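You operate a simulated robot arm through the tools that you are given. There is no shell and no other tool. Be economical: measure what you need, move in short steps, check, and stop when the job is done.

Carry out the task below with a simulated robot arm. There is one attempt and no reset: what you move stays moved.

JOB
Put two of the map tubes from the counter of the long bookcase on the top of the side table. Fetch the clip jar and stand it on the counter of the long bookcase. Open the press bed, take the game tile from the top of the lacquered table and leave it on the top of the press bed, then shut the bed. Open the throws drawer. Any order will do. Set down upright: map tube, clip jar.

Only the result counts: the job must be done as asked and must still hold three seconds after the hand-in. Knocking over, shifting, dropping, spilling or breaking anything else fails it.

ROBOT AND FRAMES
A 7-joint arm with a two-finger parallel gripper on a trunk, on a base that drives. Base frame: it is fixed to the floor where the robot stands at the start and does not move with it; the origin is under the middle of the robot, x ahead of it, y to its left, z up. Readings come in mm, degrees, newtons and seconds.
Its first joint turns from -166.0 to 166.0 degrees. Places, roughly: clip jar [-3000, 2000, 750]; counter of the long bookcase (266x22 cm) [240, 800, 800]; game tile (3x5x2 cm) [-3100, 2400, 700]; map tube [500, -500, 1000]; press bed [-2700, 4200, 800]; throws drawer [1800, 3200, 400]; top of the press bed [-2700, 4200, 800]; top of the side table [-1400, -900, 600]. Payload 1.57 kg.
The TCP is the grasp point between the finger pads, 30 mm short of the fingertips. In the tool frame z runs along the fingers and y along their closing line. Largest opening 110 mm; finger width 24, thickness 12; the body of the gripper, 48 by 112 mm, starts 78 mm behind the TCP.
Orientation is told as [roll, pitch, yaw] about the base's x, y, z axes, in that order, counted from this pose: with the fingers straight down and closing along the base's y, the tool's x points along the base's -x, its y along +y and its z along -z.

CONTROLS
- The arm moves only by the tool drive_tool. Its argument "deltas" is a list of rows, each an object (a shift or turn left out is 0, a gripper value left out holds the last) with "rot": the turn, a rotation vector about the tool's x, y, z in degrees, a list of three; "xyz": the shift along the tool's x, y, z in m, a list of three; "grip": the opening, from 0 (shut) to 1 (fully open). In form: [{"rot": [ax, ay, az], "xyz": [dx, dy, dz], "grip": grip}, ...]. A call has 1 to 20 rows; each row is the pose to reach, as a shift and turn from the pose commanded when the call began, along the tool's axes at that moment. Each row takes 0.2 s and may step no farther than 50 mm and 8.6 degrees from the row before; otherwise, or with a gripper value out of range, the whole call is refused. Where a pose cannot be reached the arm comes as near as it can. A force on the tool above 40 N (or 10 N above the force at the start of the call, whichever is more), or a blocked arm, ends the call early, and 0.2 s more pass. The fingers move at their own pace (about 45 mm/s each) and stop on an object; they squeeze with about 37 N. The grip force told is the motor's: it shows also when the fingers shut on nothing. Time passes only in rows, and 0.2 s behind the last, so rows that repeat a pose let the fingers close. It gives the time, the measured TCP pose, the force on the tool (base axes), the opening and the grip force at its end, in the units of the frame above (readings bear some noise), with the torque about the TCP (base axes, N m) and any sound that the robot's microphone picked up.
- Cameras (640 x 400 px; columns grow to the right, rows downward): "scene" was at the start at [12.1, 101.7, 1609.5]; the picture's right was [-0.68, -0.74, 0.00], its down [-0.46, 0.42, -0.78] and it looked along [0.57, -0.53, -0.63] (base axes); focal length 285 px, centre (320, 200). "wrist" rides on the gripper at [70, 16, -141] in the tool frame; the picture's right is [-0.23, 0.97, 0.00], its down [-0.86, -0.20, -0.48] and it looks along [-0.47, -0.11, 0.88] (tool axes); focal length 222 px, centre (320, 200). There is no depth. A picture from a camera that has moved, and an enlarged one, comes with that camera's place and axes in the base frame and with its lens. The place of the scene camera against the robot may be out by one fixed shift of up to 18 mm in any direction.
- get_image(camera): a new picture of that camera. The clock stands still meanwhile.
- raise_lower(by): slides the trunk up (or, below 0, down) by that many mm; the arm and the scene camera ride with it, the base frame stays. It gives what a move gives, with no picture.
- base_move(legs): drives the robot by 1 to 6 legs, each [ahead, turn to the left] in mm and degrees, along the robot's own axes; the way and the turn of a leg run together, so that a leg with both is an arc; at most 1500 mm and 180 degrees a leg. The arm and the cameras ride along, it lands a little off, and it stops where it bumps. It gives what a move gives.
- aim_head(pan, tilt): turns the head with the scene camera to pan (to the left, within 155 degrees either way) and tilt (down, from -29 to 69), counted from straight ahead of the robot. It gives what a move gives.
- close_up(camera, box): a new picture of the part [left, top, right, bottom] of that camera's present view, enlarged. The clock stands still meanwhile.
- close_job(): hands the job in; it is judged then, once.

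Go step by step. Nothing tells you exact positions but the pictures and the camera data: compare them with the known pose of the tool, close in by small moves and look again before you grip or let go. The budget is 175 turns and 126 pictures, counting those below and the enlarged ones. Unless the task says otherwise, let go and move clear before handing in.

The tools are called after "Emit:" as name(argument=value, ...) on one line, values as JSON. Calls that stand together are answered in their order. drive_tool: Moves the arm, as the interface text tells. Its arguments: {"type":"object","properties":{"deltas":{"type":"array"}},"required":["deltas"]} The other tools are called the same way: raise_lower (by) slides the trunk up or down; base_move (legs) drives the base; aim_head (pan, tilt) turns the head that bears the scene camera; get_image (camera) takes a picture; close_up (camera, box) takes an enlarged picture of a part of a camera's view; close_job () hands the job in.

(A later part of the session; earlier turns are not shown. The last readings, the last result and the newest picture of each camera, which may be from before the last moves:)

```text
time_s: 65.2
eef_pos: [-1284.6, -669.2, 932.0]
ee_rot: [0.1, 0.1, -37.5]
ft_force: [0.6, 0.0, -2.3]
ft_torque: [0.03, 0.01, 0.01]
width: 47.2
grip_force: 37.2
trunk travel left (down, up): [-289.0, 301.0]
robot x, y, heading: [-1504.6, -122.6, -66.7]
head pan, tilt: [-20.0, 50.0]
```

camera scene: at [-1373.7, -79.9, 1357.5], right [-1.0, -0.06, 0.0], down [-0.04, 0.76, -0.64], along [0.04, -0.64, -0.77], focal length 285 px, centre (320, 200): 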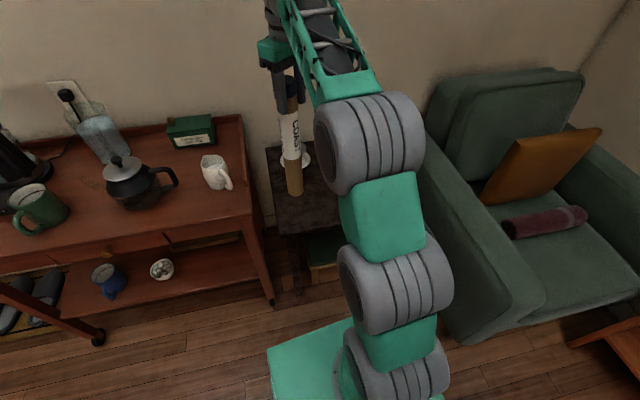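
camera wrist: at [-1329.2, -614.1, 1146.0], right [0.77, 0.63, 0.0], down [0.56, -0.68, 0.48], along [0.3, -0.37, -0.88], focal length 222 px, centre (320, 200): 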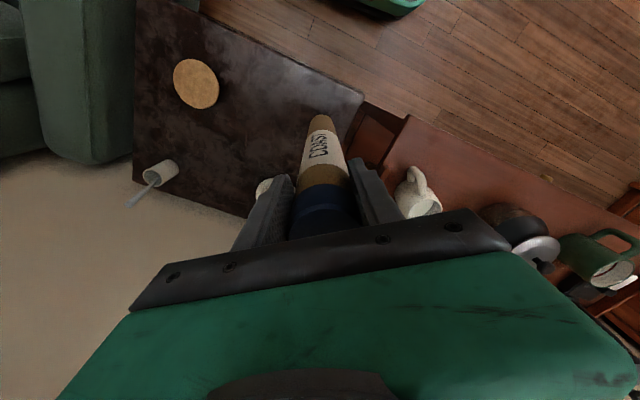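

Emit:
drive_tool(deltas=[{"xyz": [0, 0, 0.004]}, {"xyz": [0, 0, 0.008]}])

Emit:
drive_tool(deltas=[{"xyz": [0, 0, 0.003]}, {"xyz": [0, 0, 0.006]}])

Emit:
close_up(camera="scene", box=[260, 130, 340, 260])

```text
time_s: 65.8
eef_pos: [-1284.2, -669.2, 924.4]
ee_rot: [0.0, -0.1, -37.4]
ft_force: [0.5, 0.0, -1.8]
ft_torque: [0.03, 0.04, -0.01]
width: 47.1
grip_force: 37.5
trunk travel left (down, up): [-289.0, 301.0]
robot x, y, heading: [-1503.3, -123.7, -66.7]
head pan, tilt: [-20.0, 50.0]
```

```text
time_s: 66.4
eef_pos: [-1284.8, -668.3, 917.4]
ee_rot: [0.1, 0.1, -37.5]
ft_force: [-0.3, 0.3, -2.1]
ft_torque: [0.03, 0.03, -0.03]
width: 47.0
grip_force: 37.1
trunk travel left (down, up): [-289.0, 301.0]
robot x, y, heading: [-1503.6, -125.3, -66.7]
head pan, tilt: [-20.0, 50.0]
```

```text
3.08 times, centred on (300, 195) of scene
camera zoom: at [-1373.7, -79.9, 1357.5], right [-1.0, -0.06, 0.0], down [-0.04, 0.76, -0.64], along [0.04, -0.64, -0.77], focal length 877 px, centre (382, 215)
```

zoom: 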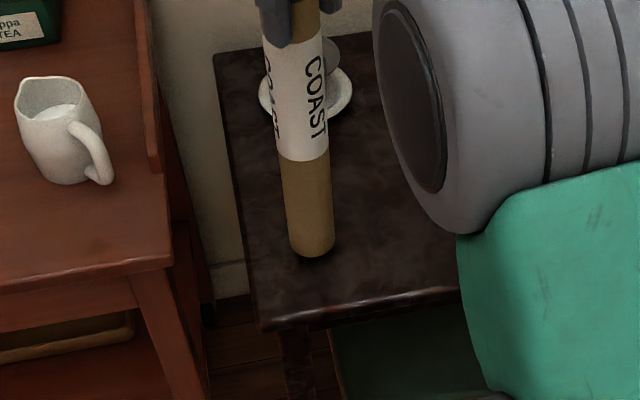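

Emit:
drive_tool(deltas=[{"xyz": [0, 0, 0.003]}, {"xyz": [0, 0, 0.006]}, {"xyz": [0, 0, 0.009]}])

Emit:
drive_tool(deltas=[{"xyz": [0, 0, 0.003]}, {"xyz": [0, 0, 0.006]}, {"xyz": [0, 0, 0.009]}])

```text
time_s: 67.2
eef_pos: [-1283.7, -669.8, 909.1]
ee_rot: [0.0, 0.1, -37.5]
ft_force: [-0.9, 0.0, -2.9]
ft_torque: [0.03, 0.02, 0.01]
width: 46.7
grip_force: 37.2
trunk travel left (down, up): [-289.0, 301.0]
robot x, y, heading: [-1506.0, -120.5, -66.6]
head pan, tilt: [-20.0, 50.0]
```

```text
time_s: 68.0
eef_pos: [-1284.7, -669.6, 906.3]
ee_rot: [-0.4, -0.6, -37.5]
ft_force: [-0.8, 4.5, 37.6]
ft_torque: [0.68, -0.8, 0.08]
width: 47.0
grip_force: 38.1
trunk travel left (down, up): [-289.0, 301.0]
robot x, y, heading: [-1503.9, -122.4, -66.5]
head pan, tilt: [-20.0, 50.0]
```

Contact at TCP z≈907. I relieve the pressure and open slightly.

Emit:
drive_tool(deltas=[{"xyz": [0, 0, -0.005]}, {"xyz": [0, 0, -0.006]}])

Emit:
drive_tool(deltas=[{"xyz": [0, 0, 0], "grip": 0.55}, {"xyz": [0, 0, 0]}, {"xyz": [0, 0, 0]}])

Emit:
get_image(camera="wrist")

```text
time_s: 68.6
eef_pos: [-1285.5, -668.9, 906.8]
ee_rot: [0.0, 0.1, -37.7]
ft_force: [-0.2, -2.5, 16.3]
ft_torque: [-0.95, -0.67, -0.06]
width: 46.6
grip_force: 37.2
trunk travel left (down, up): [-289.0, 301.0]
robot x, y, heading: [-1507.0, -123.4, -66.9]
head pan, tilt: [-20.0, 50.0]
```

```text
time_s: 69.4
eef_pos: [-1283.0, -669.1, 905.3]
ee_rot: [0.0, 0.2, -37.5]
ft_force: [-0.3, -0.1, -0.4]
ft_torque: [-0.01, -0.01, 0.01]
width: 60.3
grip_force: 0.0
trunk travel left (down, up): [-289.0, 301.0]
robot x, y, heading: [-1501.3, -127.4, -66.8]
head pan, tilt: [-20.0, 50.0]
```

```text
84 pictures are left
camera wrist: at [-1328.7, -614.1, 1047.0], right [0.77, 0.63, 0.0], down [0.56, -0.68, 0.48], along [0.3, -0.37, -0.88], focal length 222 px, centre (320, 200)
```

wrist: 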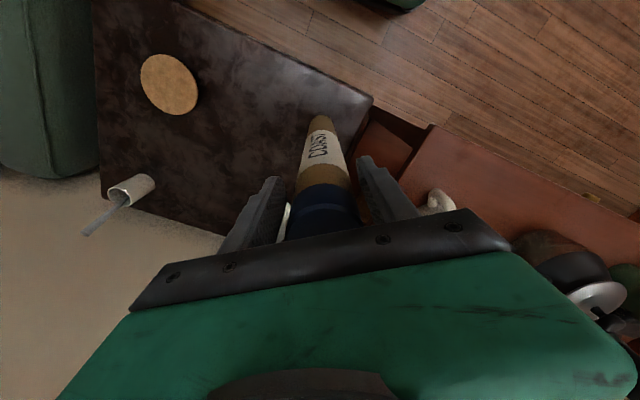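

The tube stands. I rise clear of it and retract.

Emit:
drive_tool(deltas=[{"xyz": [0, 0, -0.03]}, {"xyz": [0, 0, -0.07]}, {"xyz": [0, 0, -0.11]}, {"xyz": [0, 0, -0.15]}, {"xyz": [0.046, 0, -0.15]}, {"xyz": [0.092, 0, -0.15]}, {"xyz": [0.138, 0, -0.15]}, {"xyz": [0.184, 0, -0.15]}, {"xyz": [0.229, 0, -0.15]}])

Emit:
get_image(camera="scene")

```text
time_s: 71.4
eef_pos: [-1464.4, -528.8, 1056.4]
ee_rot: [0.0, 0.1, -37.5]
ft_force: [0.2, -0.9, -0.4]
ft_torque: [0.03, 0.03, 0.02]
width: 60.4
grip_force: 0.1
trunk travel left (down, up): [-289.0, 301.0]
robot x, y, heading: [-1504.6, -122.5, -66.6]
head pan, tilt: [-20.0, 50.0]
```

```text
83 pictures are left
camera scene: at [-1373.6, -79.9, 1357.5], right [-1.0, -0.06, 0.0], down [-0.04, 0.76, -0.64], along [0.04, -0.64, -0.77], focal length 285 px, centre (320, 200)
```

scene: 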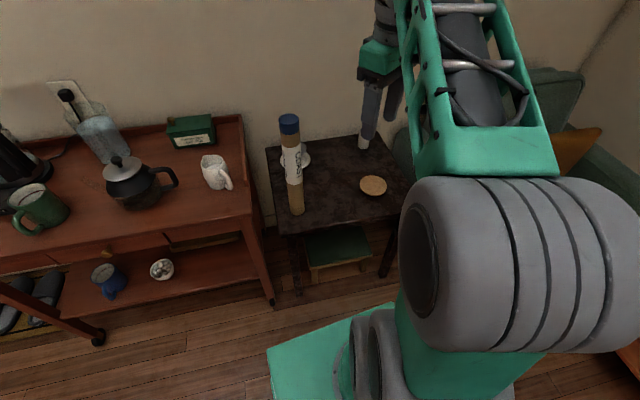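

Now back for HILLS by the same route.

Emit:
raise_lower(by=300)

Emit:
base_move(legs=[[0, 82.6], [1020, 0], [0, -28], [470, 0]])

```text
time_s: 74.4
eef_pos: [-1463.3, -529.8, 1357.0]
ee_rot: [0.0, 0.0, -37.5]
ft_force: [0.4, 0.5, -0.7]
ft_torque: [-0.01, -0.01, 0.01]
width: 60.5
grip_force: 0.1
trunk travel left (down, up): [-589.0, 1.0]
robot x, y, heading: [-1503.0, -123.2, -66.8]
head pan, tilt: [-20.0, 50.0]
```

```text
time_s: 86.8
eef_pos: [269.9, -169.5, 1357.1]
ee_rot: [0.0, 0.1, 16.8]
ft_force: [0.4, -0.1, 0.0]
ft_torque: [0.04, 0.01, 0.03]
width: 60.5
grip_force: 0.1
trunk travel left (down, up): [-589.0, 1.0]
robot x, y, heading: [-84.6, 32.6, -12.6]
head pan, tilt: [-20.0, 50.0]
```

Emit:
base_move(legs=[[60, 0]])

```text
time_s: 87.8
eef_pos: [330.1, -182.9, 1355.1]
ee_rot: [0.0, 0.2, 16.7]
ft_force: [-0.6, -0.3, 0.5]
ft_torque: [0.01, 0.03, -0.03]
width: 60.3
grip_force: 0.0
trunk travel left (down, up): [-589.0, 1.0]
robot x, y, heading: [-25.4, 23.0, -12.6]
head pan, tilt: [-20.0, 50.0]
```

Emit:
drive_tool(deltas=[{"xyz": [-0.03, -0.03, 0]}, {"xyz": [-0.06, -0.06, 0.015]}, {"xyz": [-0.09, -0.09, 0.03]}, {"xyz": [-0.12, -0.11, 0.045]}, {"xyz": [-0.15, -0.12, 0.07]}, {"xyz": [-0.18, -0.127, 0.09]}, {"xyz": [-0.195, -0.127, 0.106]}])

Emit:
get_image(camera="wrist")

```text
time_s: 89.4
eef_pos: [550.4, -249.7, 1250.7]
ee_rot: [0.0, 0.1, 16.7]
ft_force: [1.2, 0.0, -0.3]
ft_torque: [0.03, 0.04, -0.01]
width: 60.3
grip_force: 0.1
trunk travel left (down, up): [-589.0, 1.0]
robot x, y, heading: [-26.8, 18.8, -12.4]
head pan, tilt: [-20.0, 50.0]
```

```text
82 pictures are left
camera wrist: at [479.7, -253.9, 1391.8], right [-0.06, 1.0, 0.0], down [0.88, 0.05, 0.48], along [0.48, 0.03, -0.88], focal length 222 px, centre (320, 200)
```

wrist: 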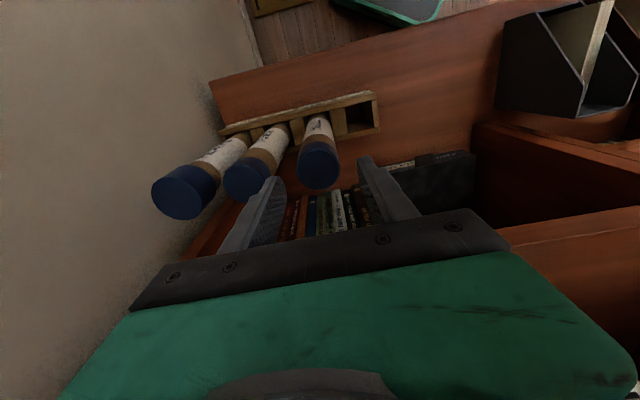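

Emit:
drive_tool(deltas=[{"xyz": [-0.006, -0.003, 0]}, {"xyz": [-0.006, -0.003, 0.035]}, {"xyz": [-0.006, -0.003, 0.07]}])

Emit:
get_image(camera="wrist")

```text
time_s: 90.2
eef_pos: [556.6, -251.2, 1180.1]
ee_rot: [0.0, -0.1, 16.7]
ft_force: [-1.1, 0.1, 0.4]
ft_torque: [0.0, 0.0, -0.01]
width: 60.5
grip_force: 0.1
trunk travel left (down, up): [-589.0, 1.0]
robot x, y, heading: [-23.1, 21.7, -12.4]
head pan, tilt: [-20.0, 50.0]
```

```text
81 pictures are left
camera wrist: at [485.0, -255.5, 1321.3], right [-0.06, 1.0, 0.0], down [0.88, 0.05, 0.48], along [0.48, 0.03, -0.88], focal length 222 px, centre (320, 200)
```

wrist: 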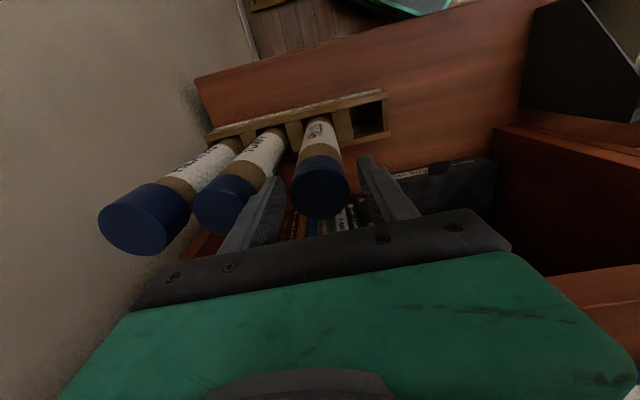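

Emit:
drive_tool(deltas=[{"xyz": [0, 0, 0.02]}, {"xyz": [0, 0, 0.04]}, {"xyz": [0, 0, 0.053]}, {"xyz": [0, 0, 0.053], "grip": 0.0}, {"xyz": [0, 0, 0.053]}, {"xyz": [0, 0, 0.053]}])

Emit:
drive_tool(deltas=[{"xyz": [0, 0, -0.02]}, {"xyz": [0, 0, -0.06]}, {"xyz": [0, 0, -0.1]}, {"xyz": [0, 0, -0.14]}, {"xyz": [0, 0, -0.18]}, {"xyz": [0.045, 0, -0.18]}, {"xyz": [0.09, 0, -0.18]}, {"xyz": [0.13, 0.02, -0.18]}, {"xyz": [0.17, 0.05, -0.18]}, {"xyz": [0.2, 0.08, -0.18]}, {"xyz": [0.2, 0.12, -0.18]}])

Emit:
get_image(camera="scene")

```text
time_s: 91.6
eef_pos: [559.2, -250.0, 1126.8]
ee_rot: [0.0, 0.0, 16.6]
ft_force: [1.4, -2.8, -0.2]
ft_torque: [-0.82, -0.31, -0.02]
width: 49.5
grip_force: 34.5
trunk travel left (down, up): [-589.0, 1.0]
robot x, y, heading: [-27.6, 19.5, -12.5]
head pan, tilt: [-20.0, 50.0]
```

```text
time_s: 94.0
eef_pos: [332.1, -190.7, 1308.4]
ee_rot: [0.1, 0.0, 16.8]
ft_force: [-0.1, 0.7, -2.1]
ft_torque: [-0.01, 0.01, 0.04]
width: 49.3
grip_force: 37.6
out of reach, approached as far as the arm can: row 5
trunk travel left (down, up): [-589.0, 1.0]
robot x, y, heading: [-22.9, 25.1, -12.3]
head pan, tilt: [-20.0, 50.0]
```

```text
80 pictures are left
camera scene: at [23.5, 149.5, 1657.4], right [-0.54, -0.84, 0.0], down [-0.65, 0.41, -0.64], along [0.54, -0.35, -0.77], focal length 285 px, centre (320, 200)
```

scene: 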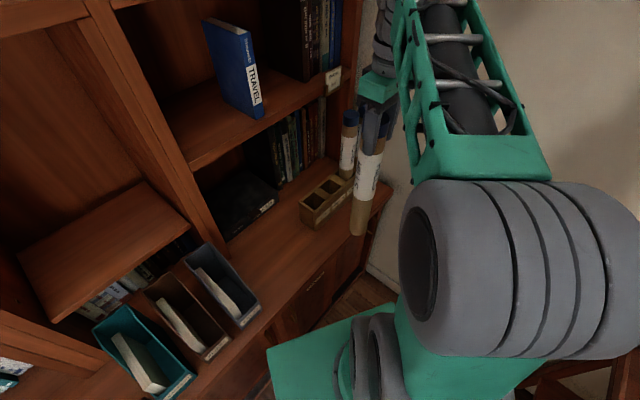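

HILLS is in hand, the others undisturbed. Driving to the side table.

Emit:
base_move(legs=[[-520, 0], [0, 28.4], [-1020, 0], [0, -82.6]])

```text
time_s: 106.9
eef_pos: [-1506.0, -540.9, 1308.4]
ee_rot: [0.0, 0.1, -39.2]
ft_force: [-0.9, 0.6, -2.3]
ft_torque: [0.01, 0.05, 0.0]
width: 49.3
grip_force: 36.8
trunk travel left (down, up): [-589.0, 1.0]
robot x, y, heading: [-1530.2, -129.0, -68.2]
head pan, tilt: [-20.0, 50.0]
```

Emit:
drive_tool(deltas=[{"xyz": [-0.0366, -0.0176, 0]}, {"xyz": [-0.0732, -0.0352, 0]}, {"xyz": [-0.11, -0.053, 0]}, {"xyz": [-0.147, -0.07, 0]}, {"xyz": [-0.183, -0.088, 0]}])

Emit:
raise_lower(by=-250)

Emit:
get_image(camera="scene")

Emit:
get_image(camera="wrist")

```text
time_s: 108.1
eef_pos: [-1420.5, -729.1, 1306.7]
ee_rot: [0.1, 0.2, -39.2]
ft_force: [-0.9, -0.3, -1.9]
ft_torque: [0.02, 0.02, 0.06]
width: 49.0
grip_force: 36.7
trunk travel left (down, up): [-589.0, 1.0]
robot x, y, heading: [-1526.9, -127.2, -68.5]
head pan, tilt: [-20.0, 50.0]
```

```text
time_s: 110.7
eef_pos: [-1420.5, -728.5, 1058.1]
ee_rot: [0.0, 0.1, -39.2]
ft_force: [0.8, 0.4, -1.8]
ft_torque: [0.01, 0.05, 0.02]
width: 49.1
grip_force: 36.9
trunk travel left (down, up): [-339.0, 251.0]
robot x, y, heading: [-1528.3, -122.6, -68.5]
head pan, tilt: [-20.0, 50.0]
```

```text
79 pictures are left
camera scene: at [-1396.8, -85.0, 1407.5], right [-1.0, -0.03, 0.0], down [-0.02, 0.77, -0.64], along [0.02, -0.64, -0.77], focal length 285 px, centre (320, 200)
```

scene: 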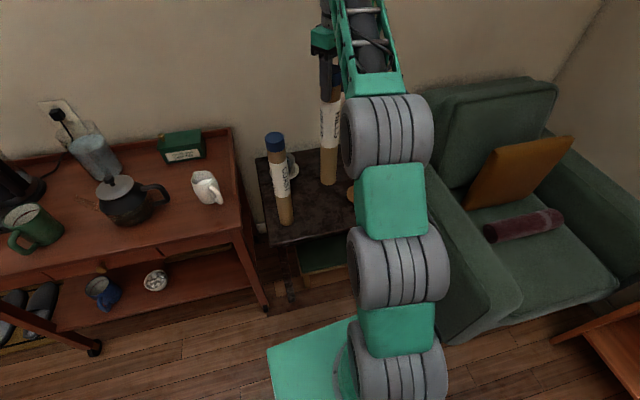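

```text
78 pictures are left
camera wrist: at [-1464.6, -671.0, 1199.4], right [0.79, 0.61, 0.0], down [0.54, -0.7, 0.48], along [0.29, -0.38, -0.88], focal length 222 px, centre (320, 200)
```

wrist: 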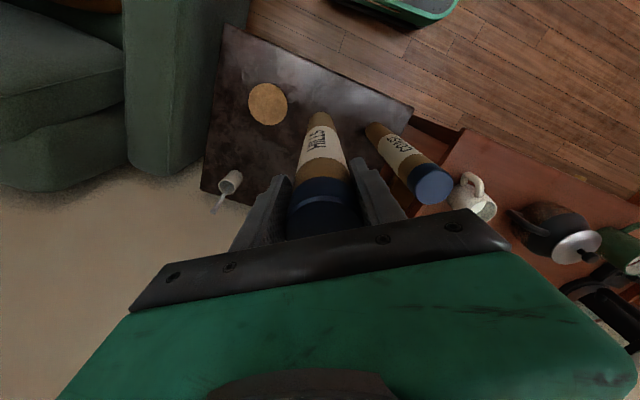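

Emit:
drive_tool(deltas=[{"xyz": [0, 0, 0.04]}, {"xyz": [0, 0, 0.08]}, {"xyz": [0, 0, 0.11]}, {"xyz": [0, 0, 0.13]}, {"xyz": [0, 0, 0.14]}])

Emit:
drive_tool(deltas=[{"xyz": [0, 0, 0.003]}, {"xyz": [0, 0, 0.006]}])

Emit:
drive_tool(deltas=[{"xyz": [0, 0, 0.002]}, {"xyz": [0, 0, 0.004]}])

```text
time_s: 111.9
eef_pos: [-1420.8, -727.9, 919.0]
ee_rot: [0.0, 0.1, -39.2]
ft_force: [0.4, -0.7, -2.0]
ft_torque: [0.04, 0.01, 0.05]
width: 49.1
grip_force: 37.4
trunk travel left (down, up): [-339.0, 251.0]
robot x, y, heading: [-1531.8, -122.8, -68.3]
head pan, tilt: [-20.0, 50.0]
```

```text
time_s: 112.5
eef_pos: [-1421.2, -728.4, 912.5]
ee_rot: [0.0, 0.1, -39.1]
ft_force: [0.4, -0.3, -2.0]
ft_torque: [0.03, -0.03, 0.03]
width: 49.1
grip_force: 37.4
trunk travel left (down, up): [-339.0, 251.0]
robot x, y, heading: [-1529.5, -125.0, -68.2]
head pan, tilt: [-20.0, 50.0]
```

```text
time_s: 113.1
eef_pos: [-1421.9, -728.2, 906.9]
ee_rot: [0.0, 0.1, -39.2]
ft_force: [-0.4, 0.3, -2.3]
ft_torque: [-0.04, 0.06, 0.04]
width: 49.4
grip_force: 37.2
trunk travel left (down, up): [-339.0, 251.0]
robot x, y, heading: [-1527.2, -127.1, -68.3]
head pan, tilt: [-20.0, 50.0]
```

Emit:
drive_tool(deltas=[{"xyz": [0, 0, 0.0015]}, {"xyz": [0, 0, 0.003]}])

Emit:
drive_tool(deltas=[{"xyz": [0, 0, 0.0015]}, {"xyz": [0, 0, 0.003]}])

```text
time_s: 113.7
eef_pos: [-1422.4, -727.2, 906.6]
ee_rot: [-0.1, -0.1, -39.1]
ft_force: [1.6, 2.8, 12.4]
ft_torque: [1.16, -0.78, 0.08]
width: 49.4
grip_force: 36.8
trunk travel left (down, up): [-339.0, 251.0]
robot x, y, heading: [-1528.4, -123.3, -68.3]
head pan, tilt: [-20.0, 50.0]
```

```text
time_s: 114.3
eef_pos: [-1421.2, -726.7, 906.5]
ee_rot: [-0.3, -0.3, -39.2]
ft_force: [0.4, 3.2, 30.9]
ft_torque: [1.13, -0.65, 0.07]
width: 49.5
grip_force: 37.0
trunk travel left (down, up): [-339.0, 251.0]
robot x, y, heading: [-1529.7, -125.4, -68.3]
head pan, tilt: [-20.0, 50.0]
```

Contact. I relieve, open, rise and retract, then check.

Emit:
drive_tool(deltas=[{"xyz": [0, 0, -0.004]}, {"xyz": [0, 0, -0.004], "grip": 0.58}, {"xyz": [0, 0, -0.004]}, {"xyz": [0, 0, -0.004]}])

Emit:
drive_tool(deltas=[{"xyz": [0, 0, -0.03]}, {"xyz": [0, 0, -0.07]}, {"xyz": [0, 0, -0.11]}, {"xyz": [0, 0, -0.15]}, {"xyz": [0.046, 0.0, -0.15]}, {"xyz": [0.092, 0.02, -0.15]}, {"xyz": [0.138, 0.04, -0.15]}, {"xyz": [0.183, 0.06, -0.15]}])

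Emit:
get_image(camera="scene")

```text
time_s: 115.3
eef_pos: [-1420.7, -725.9, 904.6]
ee_rot: [0.0, 0.1, -39.1]
ft_force: [0.3, -0.4, 0.5]
ft_torque: [-0.03, 0.0, 0.0]
width: 64.0
grip_force: 0.1
trunk travel left (down, up): [-339.0, 251.0]
robot x, y, heading: [-1528.6, -127.2, -68.3]
head pan, tilt: [-20.0, 50.0]
```

```text
refused: row 6 steps farther than a row can; nothing moved
```

```text
77 pictures are left
camera scene: at [-1396.8, -84.9, 1407.4], right [-1.0, -0.03, 0.0], down [-0.02, 0.77, -0.64], along [0.02, -0.64, -0.77], focal length 285 px, centre (320, 200)
```

scene: 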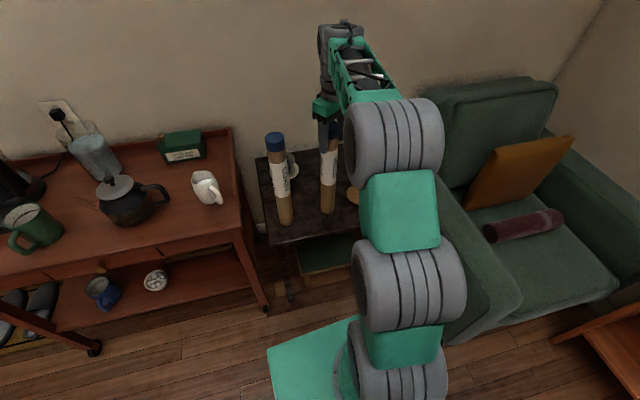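

Emit:
drive_tool(deltas=[{"xyz": [0, 0, -0.03]}, {"xyz": [0, 0, -0.07]}, {"xyz": [0, 0, -0.11]}, {"xyz": [0, 0, -0.15]}, {"xyz": [0.045, 0.0, -0.15]}, {"xyz": [0.09, 0.0, -0.15]}, {"xyz": [0.135, 0.0, -0.15]}, {"xyz": [0.175, 0.0, -0.15]}, {"xyz": [0.19, 0.04, -0.15]}, {"xyz": [0.19, 0.085, -0.15]}])

Emit:
get_image(camera="scene")

```text
time_s: 117.5
eef_pos: [-1514.6, -541.0, 1056.2]
ee_rot: [0.0, -0.1, -39.3]
ft_force: [-0.8, -0.1, 0.3]
ft_torque: [-0.01, 0.01, -0.02]
width: 63.8
grip_force: 0.0
trunk travel left (down, up): [-339.0, 251.0]
robot x, y, heading: [-1525.0, -126.6, -68.2]
head pan, tilt: [-20.0, 50.0]
```

```text
76 pictures are left
camera scene: at [-1396.9, -84.7, 1407.5], right [-1.0, -0.03, 0.0], down [-0.02, 0.77, -0.64], along [0.02, -0.64, -0.77], focal length 285 px, centre (320, 200)
```

scene: 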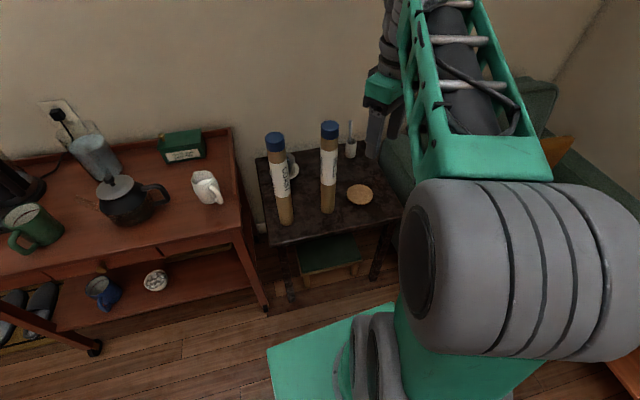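

Both tubes stand on the side table. Next the clip jar and game tile area: I drive toward the black table.

Emit:
base_move(legs=[[0, 176], [1300, 0]])

Emit:
aim_head(pan=35, tilt=25)

Emit:
get_image(camera="scene")

```text
time_s: 131.2
eef_pos: [-1848.3, 1544.5, 1056.3]
ee_rot: [0.0, 0.0, 134.6]
ft_force: [0.5, -0.4, 0.4]
ft_torque: [0.03, -0.02, 0.0]
width: 63.6
grip_force: 0.2
trunk travel left (down, up): [-339.0, 251.0]
robot x, y, heading: [-1881.7, 1132.7, 105.4]
head pan, tilt: [-20.0, 50.0]
```

```text
time_s: 132.4
eef_pos: [-1848.5, 1544.9, 1057.5]
ee_rot: [0.0, 0.1, 134.6]
ft_force: [-0.5, -0.9, -0.7]
ft_torque: [-0.01, 0.0, 0.0]
width: 63.7
grip_force: 0.1
trunk travel left (down, up): [-339.0, 251.0]
robot x, y, heading: [-1879.2, 1130.2, 105.5]
head pan, tilt: [35.0, 25.0]
```

```text
75 pictures are left
camera scene: at [-2075.2, 1095.7, 1444.9], right [0.64, 0.77, 0.0], down [0.33, -0.27, -0.91], along [-0.7, 0.58, -0.42], focal length 285 px, centre (320, 200)
```

scene: 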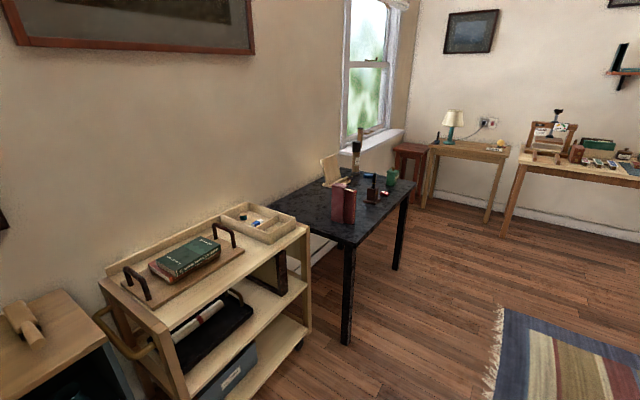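

Emit:
close_up(camera="scene", box=[220, 120, 430, 250])

Emit:
close_up(camera="scene", box=[400, 90, 640, 220])

```text
3.05 times, centred on (325, 185) of scene
camera zoom: at [-2075.2, 1095.7, 1444.9], right [0.64, 0.77, 0.0], down [0.33, -0.27, -0.91], along [-0.7, 0.58, -0.42], focal length 869 px, centre (305, 246)
```

zoom: 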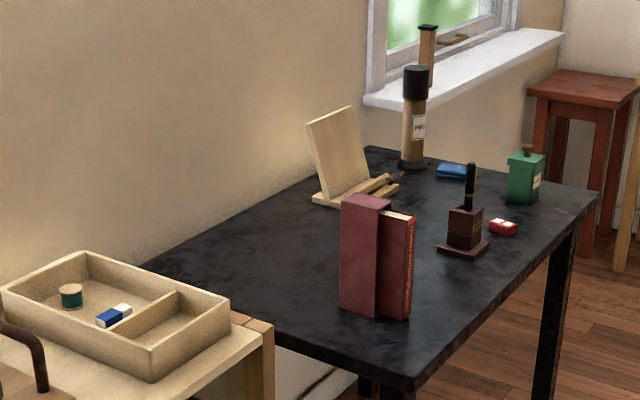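

```text
2.67 times, centred on (520, 155) of scene
camera zoom: at [-2075.2, 1095.7, 1444.9], right [0.64, 0.77, 0.0], down [0.33, -0.27, -0.91], along [-0.7, 0.58, -0.42], focal length 760 px, centre (-213, 320)
```

zoom: 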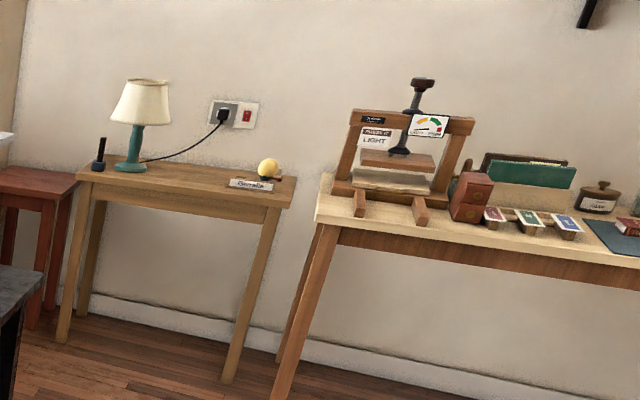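

Emit:
base_move(legs=[[0, 8], [950, 0], [0, 60]])

Emit:
aim_head(pan=25, tilt=35)

Emit:
get_image(camera="scene")

Emit:
get_image(camera="wrist")

```text
time_s: 140.6
eef_pos: [-2623.1, 2191.5, 1056.7]
ee_rot: [0.0, 0.2, -158.6]
ft_force: [0.3, -0.3, 0.6]
ft_torque: [0.01, -0.04, 0.02]
width: 63.8
grip_force: 0.0
trunk travel left (down, up): [-339.0, 251.0]
robot x, y, heading: [-2255.9, 2001.1, 172.6]
head pan, tilt: [35.0, 25.0]
```

```text
time_s: 141.3
eef_pos: [-2623.1, 2192.1, 1057.1]
ee_rot: [0.1, -0.1, -158.6]
ft_force: [0.3, -0.3, -0.2]
ft_torque: [0.05, 0.0, -0.06]
width: 63.8
grip_force: 0.1
trunk travel left (down, up): [-339.0, 251.0]
robot x, y, heading: [-2254.9, 2001.3, 171.9]
head pan, tilt: [25.0, 35.0]
```

```text
72 pictures are left
camera scene: at [-2291.1, 1817.6, 1429.3], right [-0.3, 0.95, 0.0], down [0.55, 0.17, -0.82], along [-0.78, -0.24, -0.57], focal length 285 px, centre (320, 200)
```

scene: 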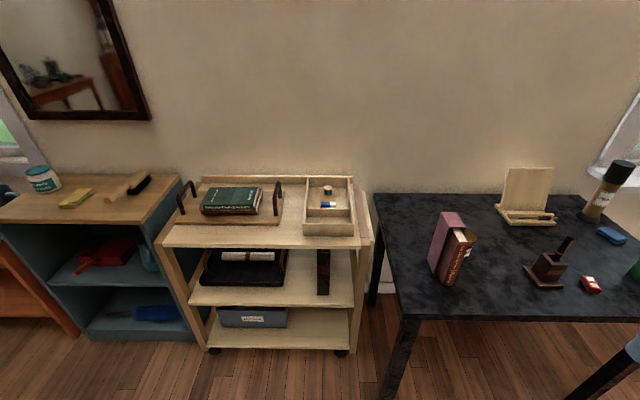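

```text
71 pictures are left
camera wrist: at [-2552.3, 2201.6, 1197.4], right [0.14, -0.99, 0.0], down [-0.87, -0.13, 0.48], along [-0.47, -0.07, -0.88], focal length 222 px, centre (320, 200)
```

wrist: 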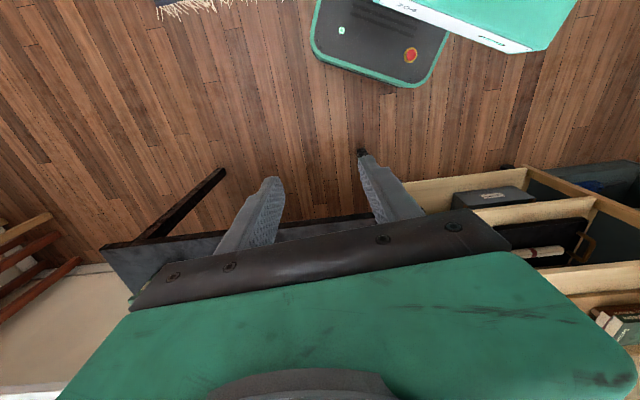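

Emit:
close_up(camera="scene", box=[260, 160, 400, 250])

Emit:
aim_head(pan=-15, tilt=35)

Emit:
get_image(camera="scene")

```text
4.44 times, centred on (330, 205) of scene
camera zoom: at [-2291.1, 1817.6, 1429.3], right [-0.3, 0.95, 0.0], down [0.55, 0.17, -0.82], along [-0.78, -0.24, -0.57], focal length 1267 px, centre (276, 178)
```

zoom: 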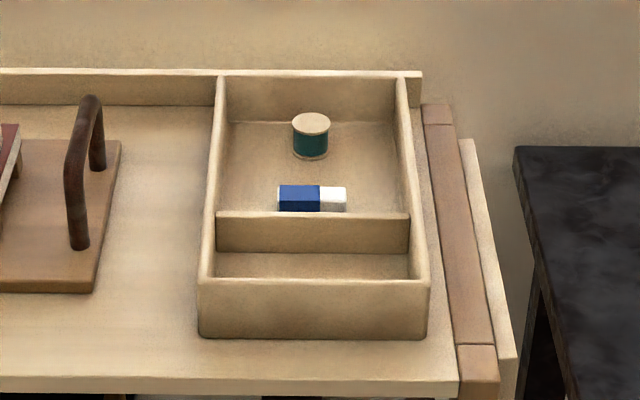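

```text
time_s: 142.4
eef_pos: [-2623.7, 2192.0, 1056.0]
ee_rot: [0.1, 0.0, -158.6]
ft_force: [-0.9, -0.5, -1.2]
ft_torque: [0.02, 0.01, 0.0]
width: 63.9
grip_force: 0.1
trunk travel left (down, up): [-339.0, 251.0]
robot x, y, heading: [-2253.4, 2003.1, 172.2]
head pan, tilt: [-15.0, 35.0]
```

```text
69 pictures are left
camera scene: at [-2288.3, 1877.8, 1429.2], right [0.39, 0.92, 0.0], down [0.53, -0.22, -0.82], along [-0.76, 0.32, -0.57], focal length 285 px, centre (320, 200)
```

scene: 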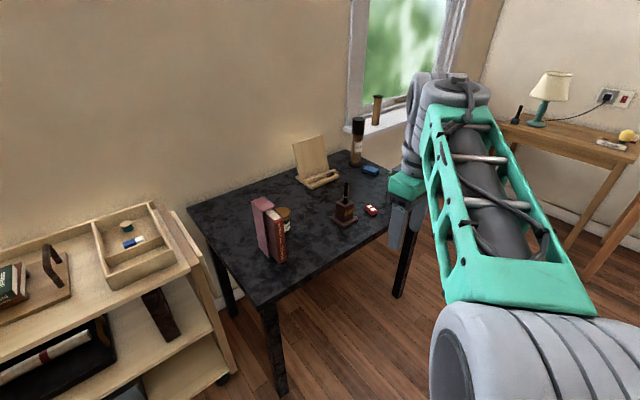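

A jar hides behind the red books. Zooming in.

Emit:
close_up(camera="scene", box=[230, 130, 410, 280])

```text
2.67 times, centred on (320, 205) of scene
camera zoom: at [-2288.3, 1877.8, 1429.2], right [0.39, 0.92, 0.0], down [0.53, -0.22, -0.82], along [-0.76, 0.32, -0.57], focal length 760 px, centre (320, 187)
```

zoom: 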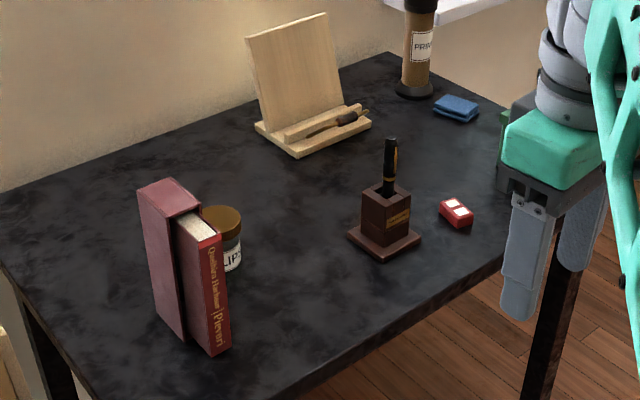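

The clip jar ("CLIPS", brown lid) is behind the red books at about (-3127,2082); the red game tile is at about (-3099,2454). I raise the trunk and drive to a spot from which both can be reached.

Emit:
raise_lower(by=200)

Emit:
base_move(legs=[[0, -35], [364, 0], [0, 59]])

Emit:
aim_head(pan=15, tilt=50)

Emit:
get_image(camera="scene")

Emit:
get_image(camera="wrist")

```text
time_s: 144.6
eef_pos: [-2623.7, 2191.5, 1256.1]
ee_rot: [-0.1, 0.2, -158.6]
ft_force: [1.0, 0.0, 0.0]
ft_torque: [-0.03, 0.01, 0.0]
width: 63.7
grip_force: 0.1
trunk travel left (down, up): [-539.0, 51.0]
robot x, y, heading: [-2253.7, 2001.4, 172.5]
head pan, tilt: [-15.0, 35.0]
```

```text
time_s: 151.2
eef_pos: [-2942.0, 2253.7, 1256.8]
ee_rot: [-0.1, 0.2, -132.0]
ft_force: [-0.9, 0.4, 0.9]
ft_torque: [-0.03, 0.0, -0.03]
width: 63.8
grip_force: 0.0
trunk travel left (down, up): [-539.0, 51.0]
robot x, y, heading: [-2528.2, 2244.0, -161.2]
head pan, tilt: [-15.0, 35.0]
```

```text
time_s: 152.2
eef_pos: [-2941.3, 2253.3, 1256.5]
ee_rot: [0.1, 0.0, -132.0]
ft_force: [0.2, 0.9, -0.3]
ft_torque: [-0.01, -0.02, 0.0]
width: 63.8
grip_force: 0.1
trunk travel left (down, up): [-539.0, 51.0]
robot x, y, heading: [-2524.8, 2249.4, -161.3]
head pan, tilt: [15.0, 50.0]
```

```text
67 pictures are left
camera scene: at [-2474.9, 2081.3, 1607.5], right [-0.55, 0.83, 0.0], down [0.64, 0.42, -0.64], along [-0.54, -0.36, -0.77], focal length 285 px, centre (320, 200)
```

scene: 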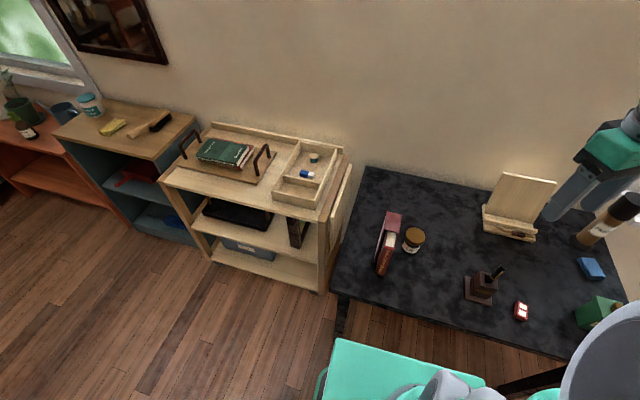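

```text
66 pictures are left
camera wrist: at [-2882.5, 2294.0, 1397.4], right [0.57, -0.82, 0.0], down [-0.72, -0.5, 0.48], along [-0.39, -0.27, -0.88], focal length 222 px, centre (320, 200)
```

wrist: 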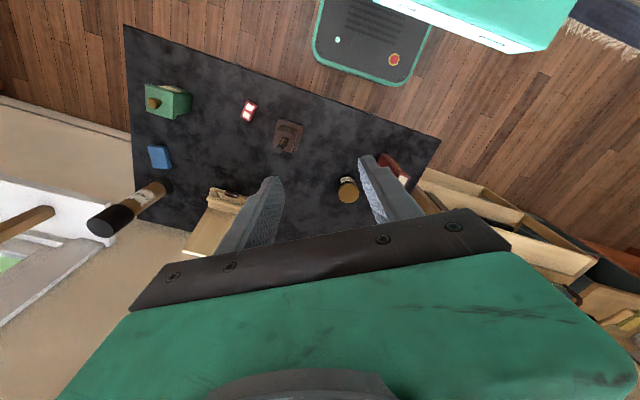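

Emit:
close_up(camera="wrist", box=[210, 70, 330, 170])

```text
4.00 times, centred on (270, 120) of wrist
camera zoom: at [-2882.5, 2294.0, 1397.4], right [0.57, -0.82, 0.0], down [-0.72, -0.5, 0.48], along [-0.39, -0.27, -0.88], focal length 888 px, centre (520, 520)
```

zoom: 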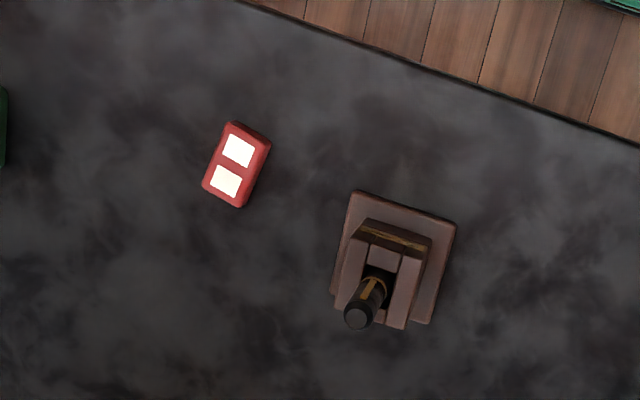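

The tile lies with its long side nearly along x. I move over it, turning the fingers to close along y, and lower.

Emit:
drive_tool(deltas=[{"xyz": [0.0067, -0.0334, 0], "rot": [0, 0, 8]}, {"xyz": [0.0134, -0.0668, 0], "rot": [0, 0, 16]}, {"xyz": [0.02, -0.1, 0], "rot": [0, 0, 24]}, {"xyz": [0.0267, -0.1336, 0], "rot": [0, 0, 32]}, {"xyz": [0.0335, -0.167, 0], "rot": [0, 0, 40]}, {"xyz": [0.0403, -0.2004, 0], "rot": [0, 0, 47]}])

Emit:
raise_lower(by=-350)

Emit:
get_image(camera="wrist")

```text
time_s: 153.6
eef_pos: [-3063.3, 2419.6, 1256.6]
ee_rot: [-0.1, 0.1, -179.2]
ft_force: [0.6, 0.4, 0.0]
ft_torque: [-0.03, -0.02, 0.03]
width: 63.9
grip_force: 0.0
trunk travel left (down, up): [-539.0, 51.0]
robot x, y, heading: [-2523.9, 2248.3, -161.5]
head pan, tilt: [15.0, 50.0]
```

```text
time_s: 157.0
eef_pos: [-3060.7, 2418.4, 907.7]
ee_rot: [0.0, 0.0, -179.2]
ft_force: [0.2, 0.0, 0.0]
ft_torque: [-0.02, -0.02, -0.02]
width: 63.6
grip_force: 0.1
trunk travel left (down, up): [-189.0, 401.0]
robot x, y, heading: [-2522.7, 2246.0, -161.3]
head pan, tilt: [15.0, 50.0]
```

```text
64 pictures are left
camera wrist: at [-2992.1, 2403.2, 1047.7], right [-0.21, -0.98, 0.0], down [-0.86, 0.19, 0.48], along [-0.47, 0.1, -0.88], focal length 222 px, centre (320, 200)
```

wrist: 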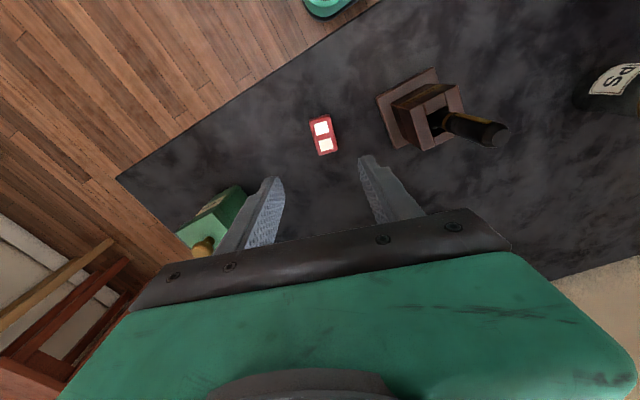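

Emit:
drive_tool(deltas=[{"xyz": [-0.003, 0.0044, 0.04]}, {"xyz": [-0.003, 0.0044, 0.08]}, {"xyz": [-0.003, 0.0044, 0.115]}])

Emit:
get_image(camera="wrist")

```text
time_s: 157.8
eef_pos: [-3065.2, 2414.1, 791.8]
ee_rot: [0.0, 0.1, -179.2]
ft_force: [0.4, 0.5, 1.0]
ft_torque: [0.0, -0.01, -0.02]
width: 64.1
grip_force: 0.2
trunk travel left (down, up): [-189.0, 401.0]
robot x, y, heading: [-2525.5, 2245.2, -161.3]
head pan, tilt: [15.0, 50.0]
```

```text
63 pictures are left
camera wrist: at [-2994.6, 2400.6, 933.2], right [-0.21, -0.98, 0.0], down [-0.86, 0.19, 0.48], along [-0.47, 0.1, -0.88], focal length 222 px, centre (320, 200)
```

wrist: 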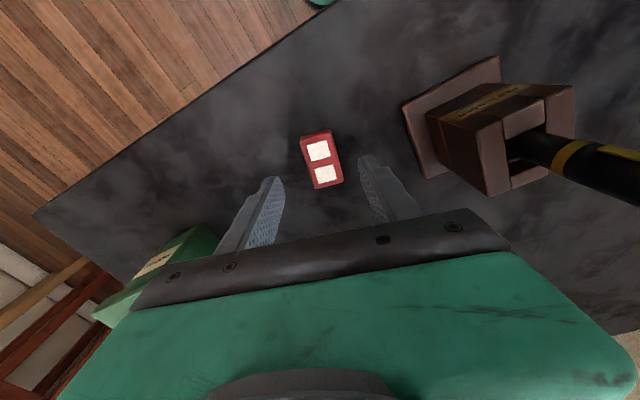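

Centred; tile top ≈ z 713. I go down and grip.

Emit:
drive_tool(deltas=[{"xyz": [0, 0, 0.03]}, {"xyz": [0, 0, 0.05]}, {"xyz": [0, 0, 0.06]}, {"xyz": [0, 0, 0.064]}])

Emit:
drive_tool(deltas=[{"xyz": [0, 0, 0], "grip": 0.1}, {"xyz": [0, 0, 0]}, {"xyz": [0, 0, 0]}, {"xyz": [0, 0, 0]}])

Emit:
get_image(camera="wrist")

```text
time_s: 158.5
eef_pos: [-3066.8, 2417.1, 749.3]
ee_rot: [-0.4, -0.9, -179.1]
ft_force: [14.6, -2.5, 17.9]
ft_torque: [-0.71, -0.63, 0.48]
width: 65.7
grip_force: 0.9
trunk travel left (down, up): [-189.0, 401.0]
robot x, y, heading: [-2527.3, 2245.4, -161.4]
head pan, tilt: [15.0, 50.0]
stopped in row 3: the force on the tool passed its limit (the readings are from after the stop); the commanded pose is now the measured one
```

```text
time_s: 159.6
eef_pos: [-3069.2, 2418.4, 750.0]
ee_rot: [-0.4, -1.4, -179.1]
ft_force: [1.9, 3.3, 7.4]
ft_torque: [-0.04, -0.14, 0.1]
width: 29.3
grip_force: 10.0
trunk travel left (down, up): [-189.0, 401.0]
robot x, y, heading: [-2525.3, 2244.0, -161.4]
head pan, tilt: [15.0, 50.0]
stopped in row 4: the force on the tool passed its limit (the readings are from after the stop); the commanded pose is now the measured one
```

```text
62 pictures are left
camera wrist: at [-2995.7, 2401.2, 889.5], right [-0.21, -0.98, 0.0], down [-0.85, 0.18, 0.5], along [-0.49, 0.11, -0.87], focal length 222 px, centre (320, 200)
```

wrist: 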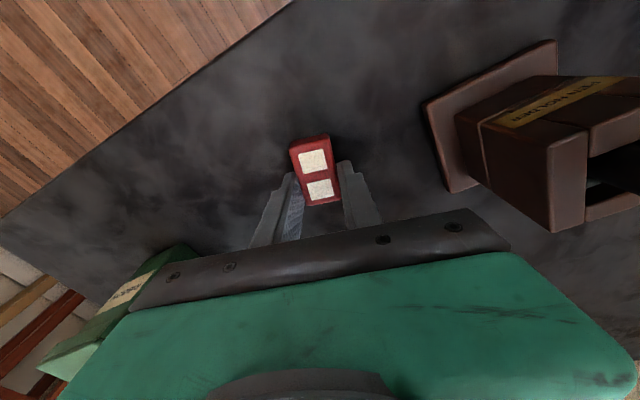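

The tips touched the table (surface ≈ z 718). I reopen, rise slightly, level, re-centre 8 mm toward the robot and grip again.

Emit:
drive_tool(deltas=[{"xyz": [0, 0, 0], "grip": 0.55}, {"xyz": [0, 0, -0.002]}, {"xyz": [0, 0, -0.005]}, {"xyz": [0.004, 0, -0.005], "rot": [0.4, -1.4, 0]}, {"xyz": [0.01, -0.003, -0.005], "rot": [0.4, -1.4, 0]}])

Emit:
get_image(camera="wrist")

```text
time_s: 160.8
eef_pos: [-3059.7, 2420.6, 754.3]
ee_rot: [-0.9, -2.5, -179.1]
ft_force: [0.1, 0.5, 0.0]
ft_torque: [-0.01, 0.02, 0.02]
width: 60.5
grip_force: 0.2
trunk travel left (down, up): [-189.0, 401.0]
robot x, y, heading: [-2526.5, 2246.3, -161.0]
head pan, tilt: [15.0, 50.0]
```

```text
61 pictures are left
camera wrist: at [-2982.5, 2402.6, 891.1], right [-0.21, -0.98, 0.0], down [-0.84, 0.18, 0.52], along [-0.51, 0.11, -0.86], focal length 222 px, centre (320, 200)
```

wrist: 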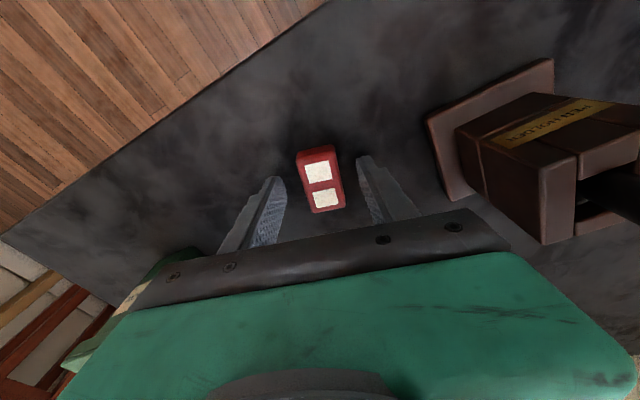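

Emit:
drive_tool(deltas=[{"xyz": [0, 0, 0], "rot": [-0.8, 2.7, 0]}, {"xyz": [0, 0, 0.003], "rot": [-0.8, 2.7, 0]}])

Emit:
drive_tool(deltas=[{"xyz": [0, 0, 0], "grip": 0.0}, {"xyz": [0, 0, 0]}, {"xyz": [0, 0, 0]}, {"xyz": [0, 0, 0]}])

Emit:
get_image(camera="wrist")

```text
time_s: 161.4
eef_pos: [-3059.1, 2419.9, 750.7]
ee_rot: [-0.1, 0.3, -179.1]
ft_force: [0.6, 0.2, 0.1]
ft_torque: [0.03, 0.01, -0.01]
width: 60.5
grip_force: 0.0
trunk travel left (down, up): [-189.0, 401.0]
robot x, y, heading: [-2524.4, 2246.7, -161.2]
head pan, tilt: [15.0, 50.0]
```

```text
time_s: 162.4
eef_pos: [-3058.6, 2419.8, 751.1]
ee_rot: [0.0, 0.2, -179.0]
ft_force: [-0.3, 0.2, 0.0]
ft_torque: [-0.03, -0.05, -0.02]
width: 28.7
grip_force: 32.9
trunk travel left (down, up): [-189.0, 401.0]
robot x, y, heading: [-2525.5, 2247.5, -161.2]
head pan, tilt: [15.0, 50.0]
```

```text
60 pictures are left
camera wrist: at [-2989.6, 2404.8, 892.2], right [-0.21, -0.98, 0.0], down [-0.86, 0.19, 0.48], along [-0.46, 0.1, -0.88], focal length 222 px, centre (320, 200)
```

wrist: 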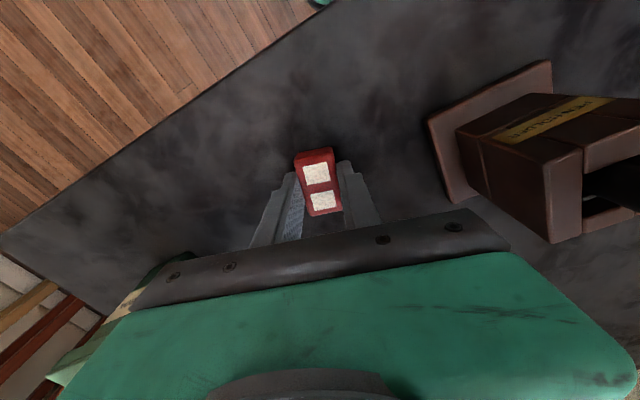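

The tile is held (28.7 mm). I lift it and head for the press.

Emit:
drive_tool(deltas=[{"xyz": [0, 0, -0.03]}, {"xyz": [0, 0, -0.07]}, {"xyz": [0, 0, -0.11]}, {"xyz": [0, 0, -0.15]}])

Emit:
raise_lower(by=250)

Emit:
drive_tool(deltas=[{"xyz": [0.04, 0.01, 0]}, {"xyz": [0.08, 0.02, 0]}, {"xyz": [0.12, 0.04, 0]}, {"xyz": [0.16, 0.06, 0]}])

Emit:
aim_head(pan=-85, tilt=25)

Emit:
get_image(camera="scene")

```text
time_s: 163.4
eef_pos: [-3059.2, 2420.5, 899.4]
ee_rot: [-0.1, 0.6, -179.2]
ft_force: [-0.9, 0.1, -1.1]
ft_torque: [-0.03, -0.03, 0.02]
width: 28.7
grip_force: 37.2
trunk travel left (down, up): [-189.0, 401.0]
robot x, y, heading: [-2526.9, 2245.5, -161.2]
head pan, tilt: [15.0, 50.0]
```

```text
time_s: 166.0
eef_pos: [-3057.8, 2418.7, 1150.7]
ee_rot: [-0.1, 0.1, -179.1]
ft_force: [0.3, 0.6, -0.7]
ft_torque: [-0.02, -0.01, 0.01]
width: 28.4
grip_force: 36.8
trunk travel left (down, up): [-439.0, 151.0]
robot x, y, heading: [-2530.6, 2245.7, -161.2]
head pan, tilt: [15.0, 50.0]
```

```text
time_s: 167.0
eef_pos: [-2896.3, 2360.5, 1149.7]
ee_rot: [-0.1, 0.1, -179.1]
ft_force: [-0.3, -0.2, 0.1]
ft_torque: [-0.02, 0.01, -0.01]
width: 28.4
grip_force: 36.6
trunk travel left (down, up): [-439.0, 151.0]
robot x, y, heading: [-2525.1, 2244.5, -161.3]
head pan, tilt: [15.0, 50.0]
```

```text
time_s: 168.7
eef_pos: [-2896.5, 2360.1, 1149.0]
ee_rot: [-0.1, 0.2, -179.1]
ft_force: [-0.4, -0.9, -0.5]
ft_torque: [-0.01, 0.0, -0.01]
width: 28.8
grip_force: 37.3
trunk travel left (down, up): [-439.0, 151.0]
robot x, y, heading: [-2525.9, 2248.7, -161.2]
head pan, tilt: [-85.0, 25.0]
```

```text
59 pictures are left
camera scene: at [-2448.0, 2208.3, 1545.0], right [0.91, 0.4, 0.0], down [0.17, -0.39, -0.91], along [-0.37, 0.83, -0.42], focal length 285 px, centre (320, 200)
```

scene: 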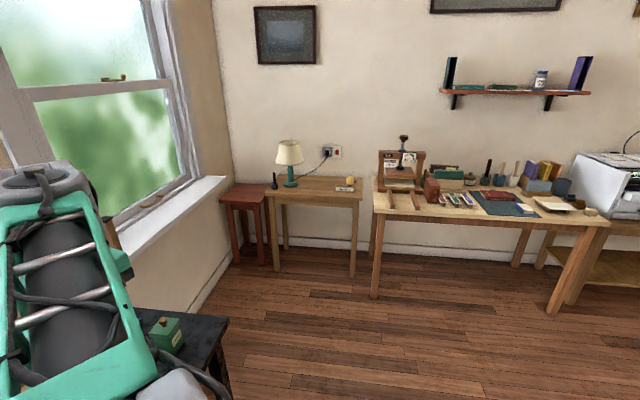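

Emit:
base_move(legs=[[0, -110.8], [1030, 0], [0, 18]])

Emit:
aim_head(pan=10, tilt=40)

Emit:
get_image(camera="scene")

```text
time_s: 179.7
eef_pos: [-2385.5, 3642.7, 1150.1]
ee_rot: [-0.1, 0.2, 90.4]
ft_force: [0.5, 0.3, -0.2]
ft_torque: [0.01, 0.02, 0.01]
width: 28.5
grip_force: 37.3
trunk travel left (down, up): [-439.0, 151.0]
robot x, y, heading: [-2498.4, 3271.5, 108.2]
head pan, tilt: [-85.0, 25.0]
```

```text
time_s: 181.4
eef_pos: [-2385.3, 3642.7, 1149.2]
ee_rot: [-0.1, 0.3, 90.4]
ft_force: [-0.1, 0.2, 0.2]
ft_torque: [-0.03, 0.01, 0.04]
width: 28.3
grip_force: 37.2
trunk travel left (down, up): [-439.0, 151.0]
robot x, y, heading: [-2501.8, 3274.0, 108.3]
head pan, tilt: [10.0, 40.0]
```

```text
58 pictures are left
camera scene: at [-2662.3, 3248.2, 1521.7], right [0.88, 0.47, 0.0], down [0.3, -0.57, -0.77], along [-0.36, 0.67, -0.64], focal length 285 px, centre (320, 200)
```

scene: 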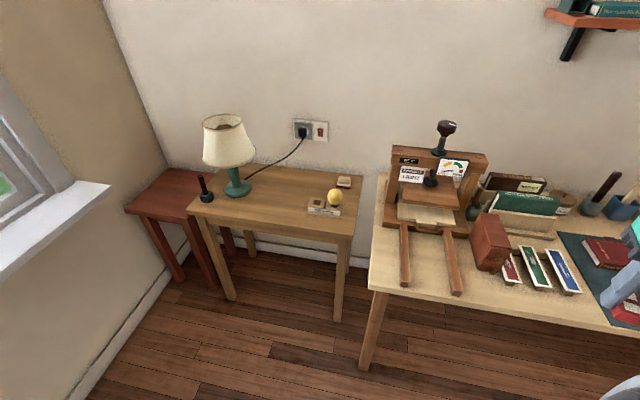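

Emit:
close_up(camera="scene", box=[360, 110, 520, 310])

```text
2.00 times, centred on (440, 210) of scene
camera zoom: at [-2662.3, 3248.2, 1521.7], right [0.88, 0.47, 0.0], down [0.3, -0.57, -0.77], along [-0.36, 0.67, -0.64], focal length 570 px, centre (80, 180)
```

zoom: 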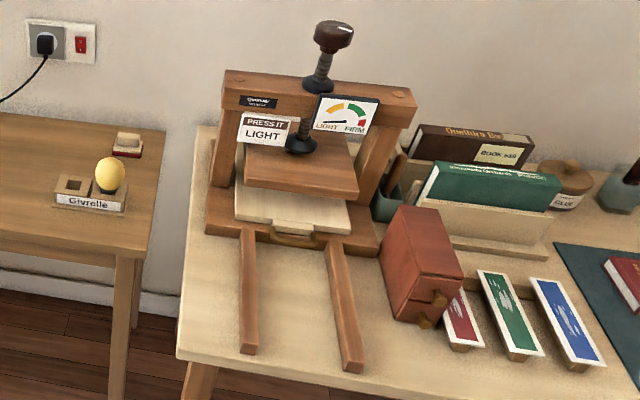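

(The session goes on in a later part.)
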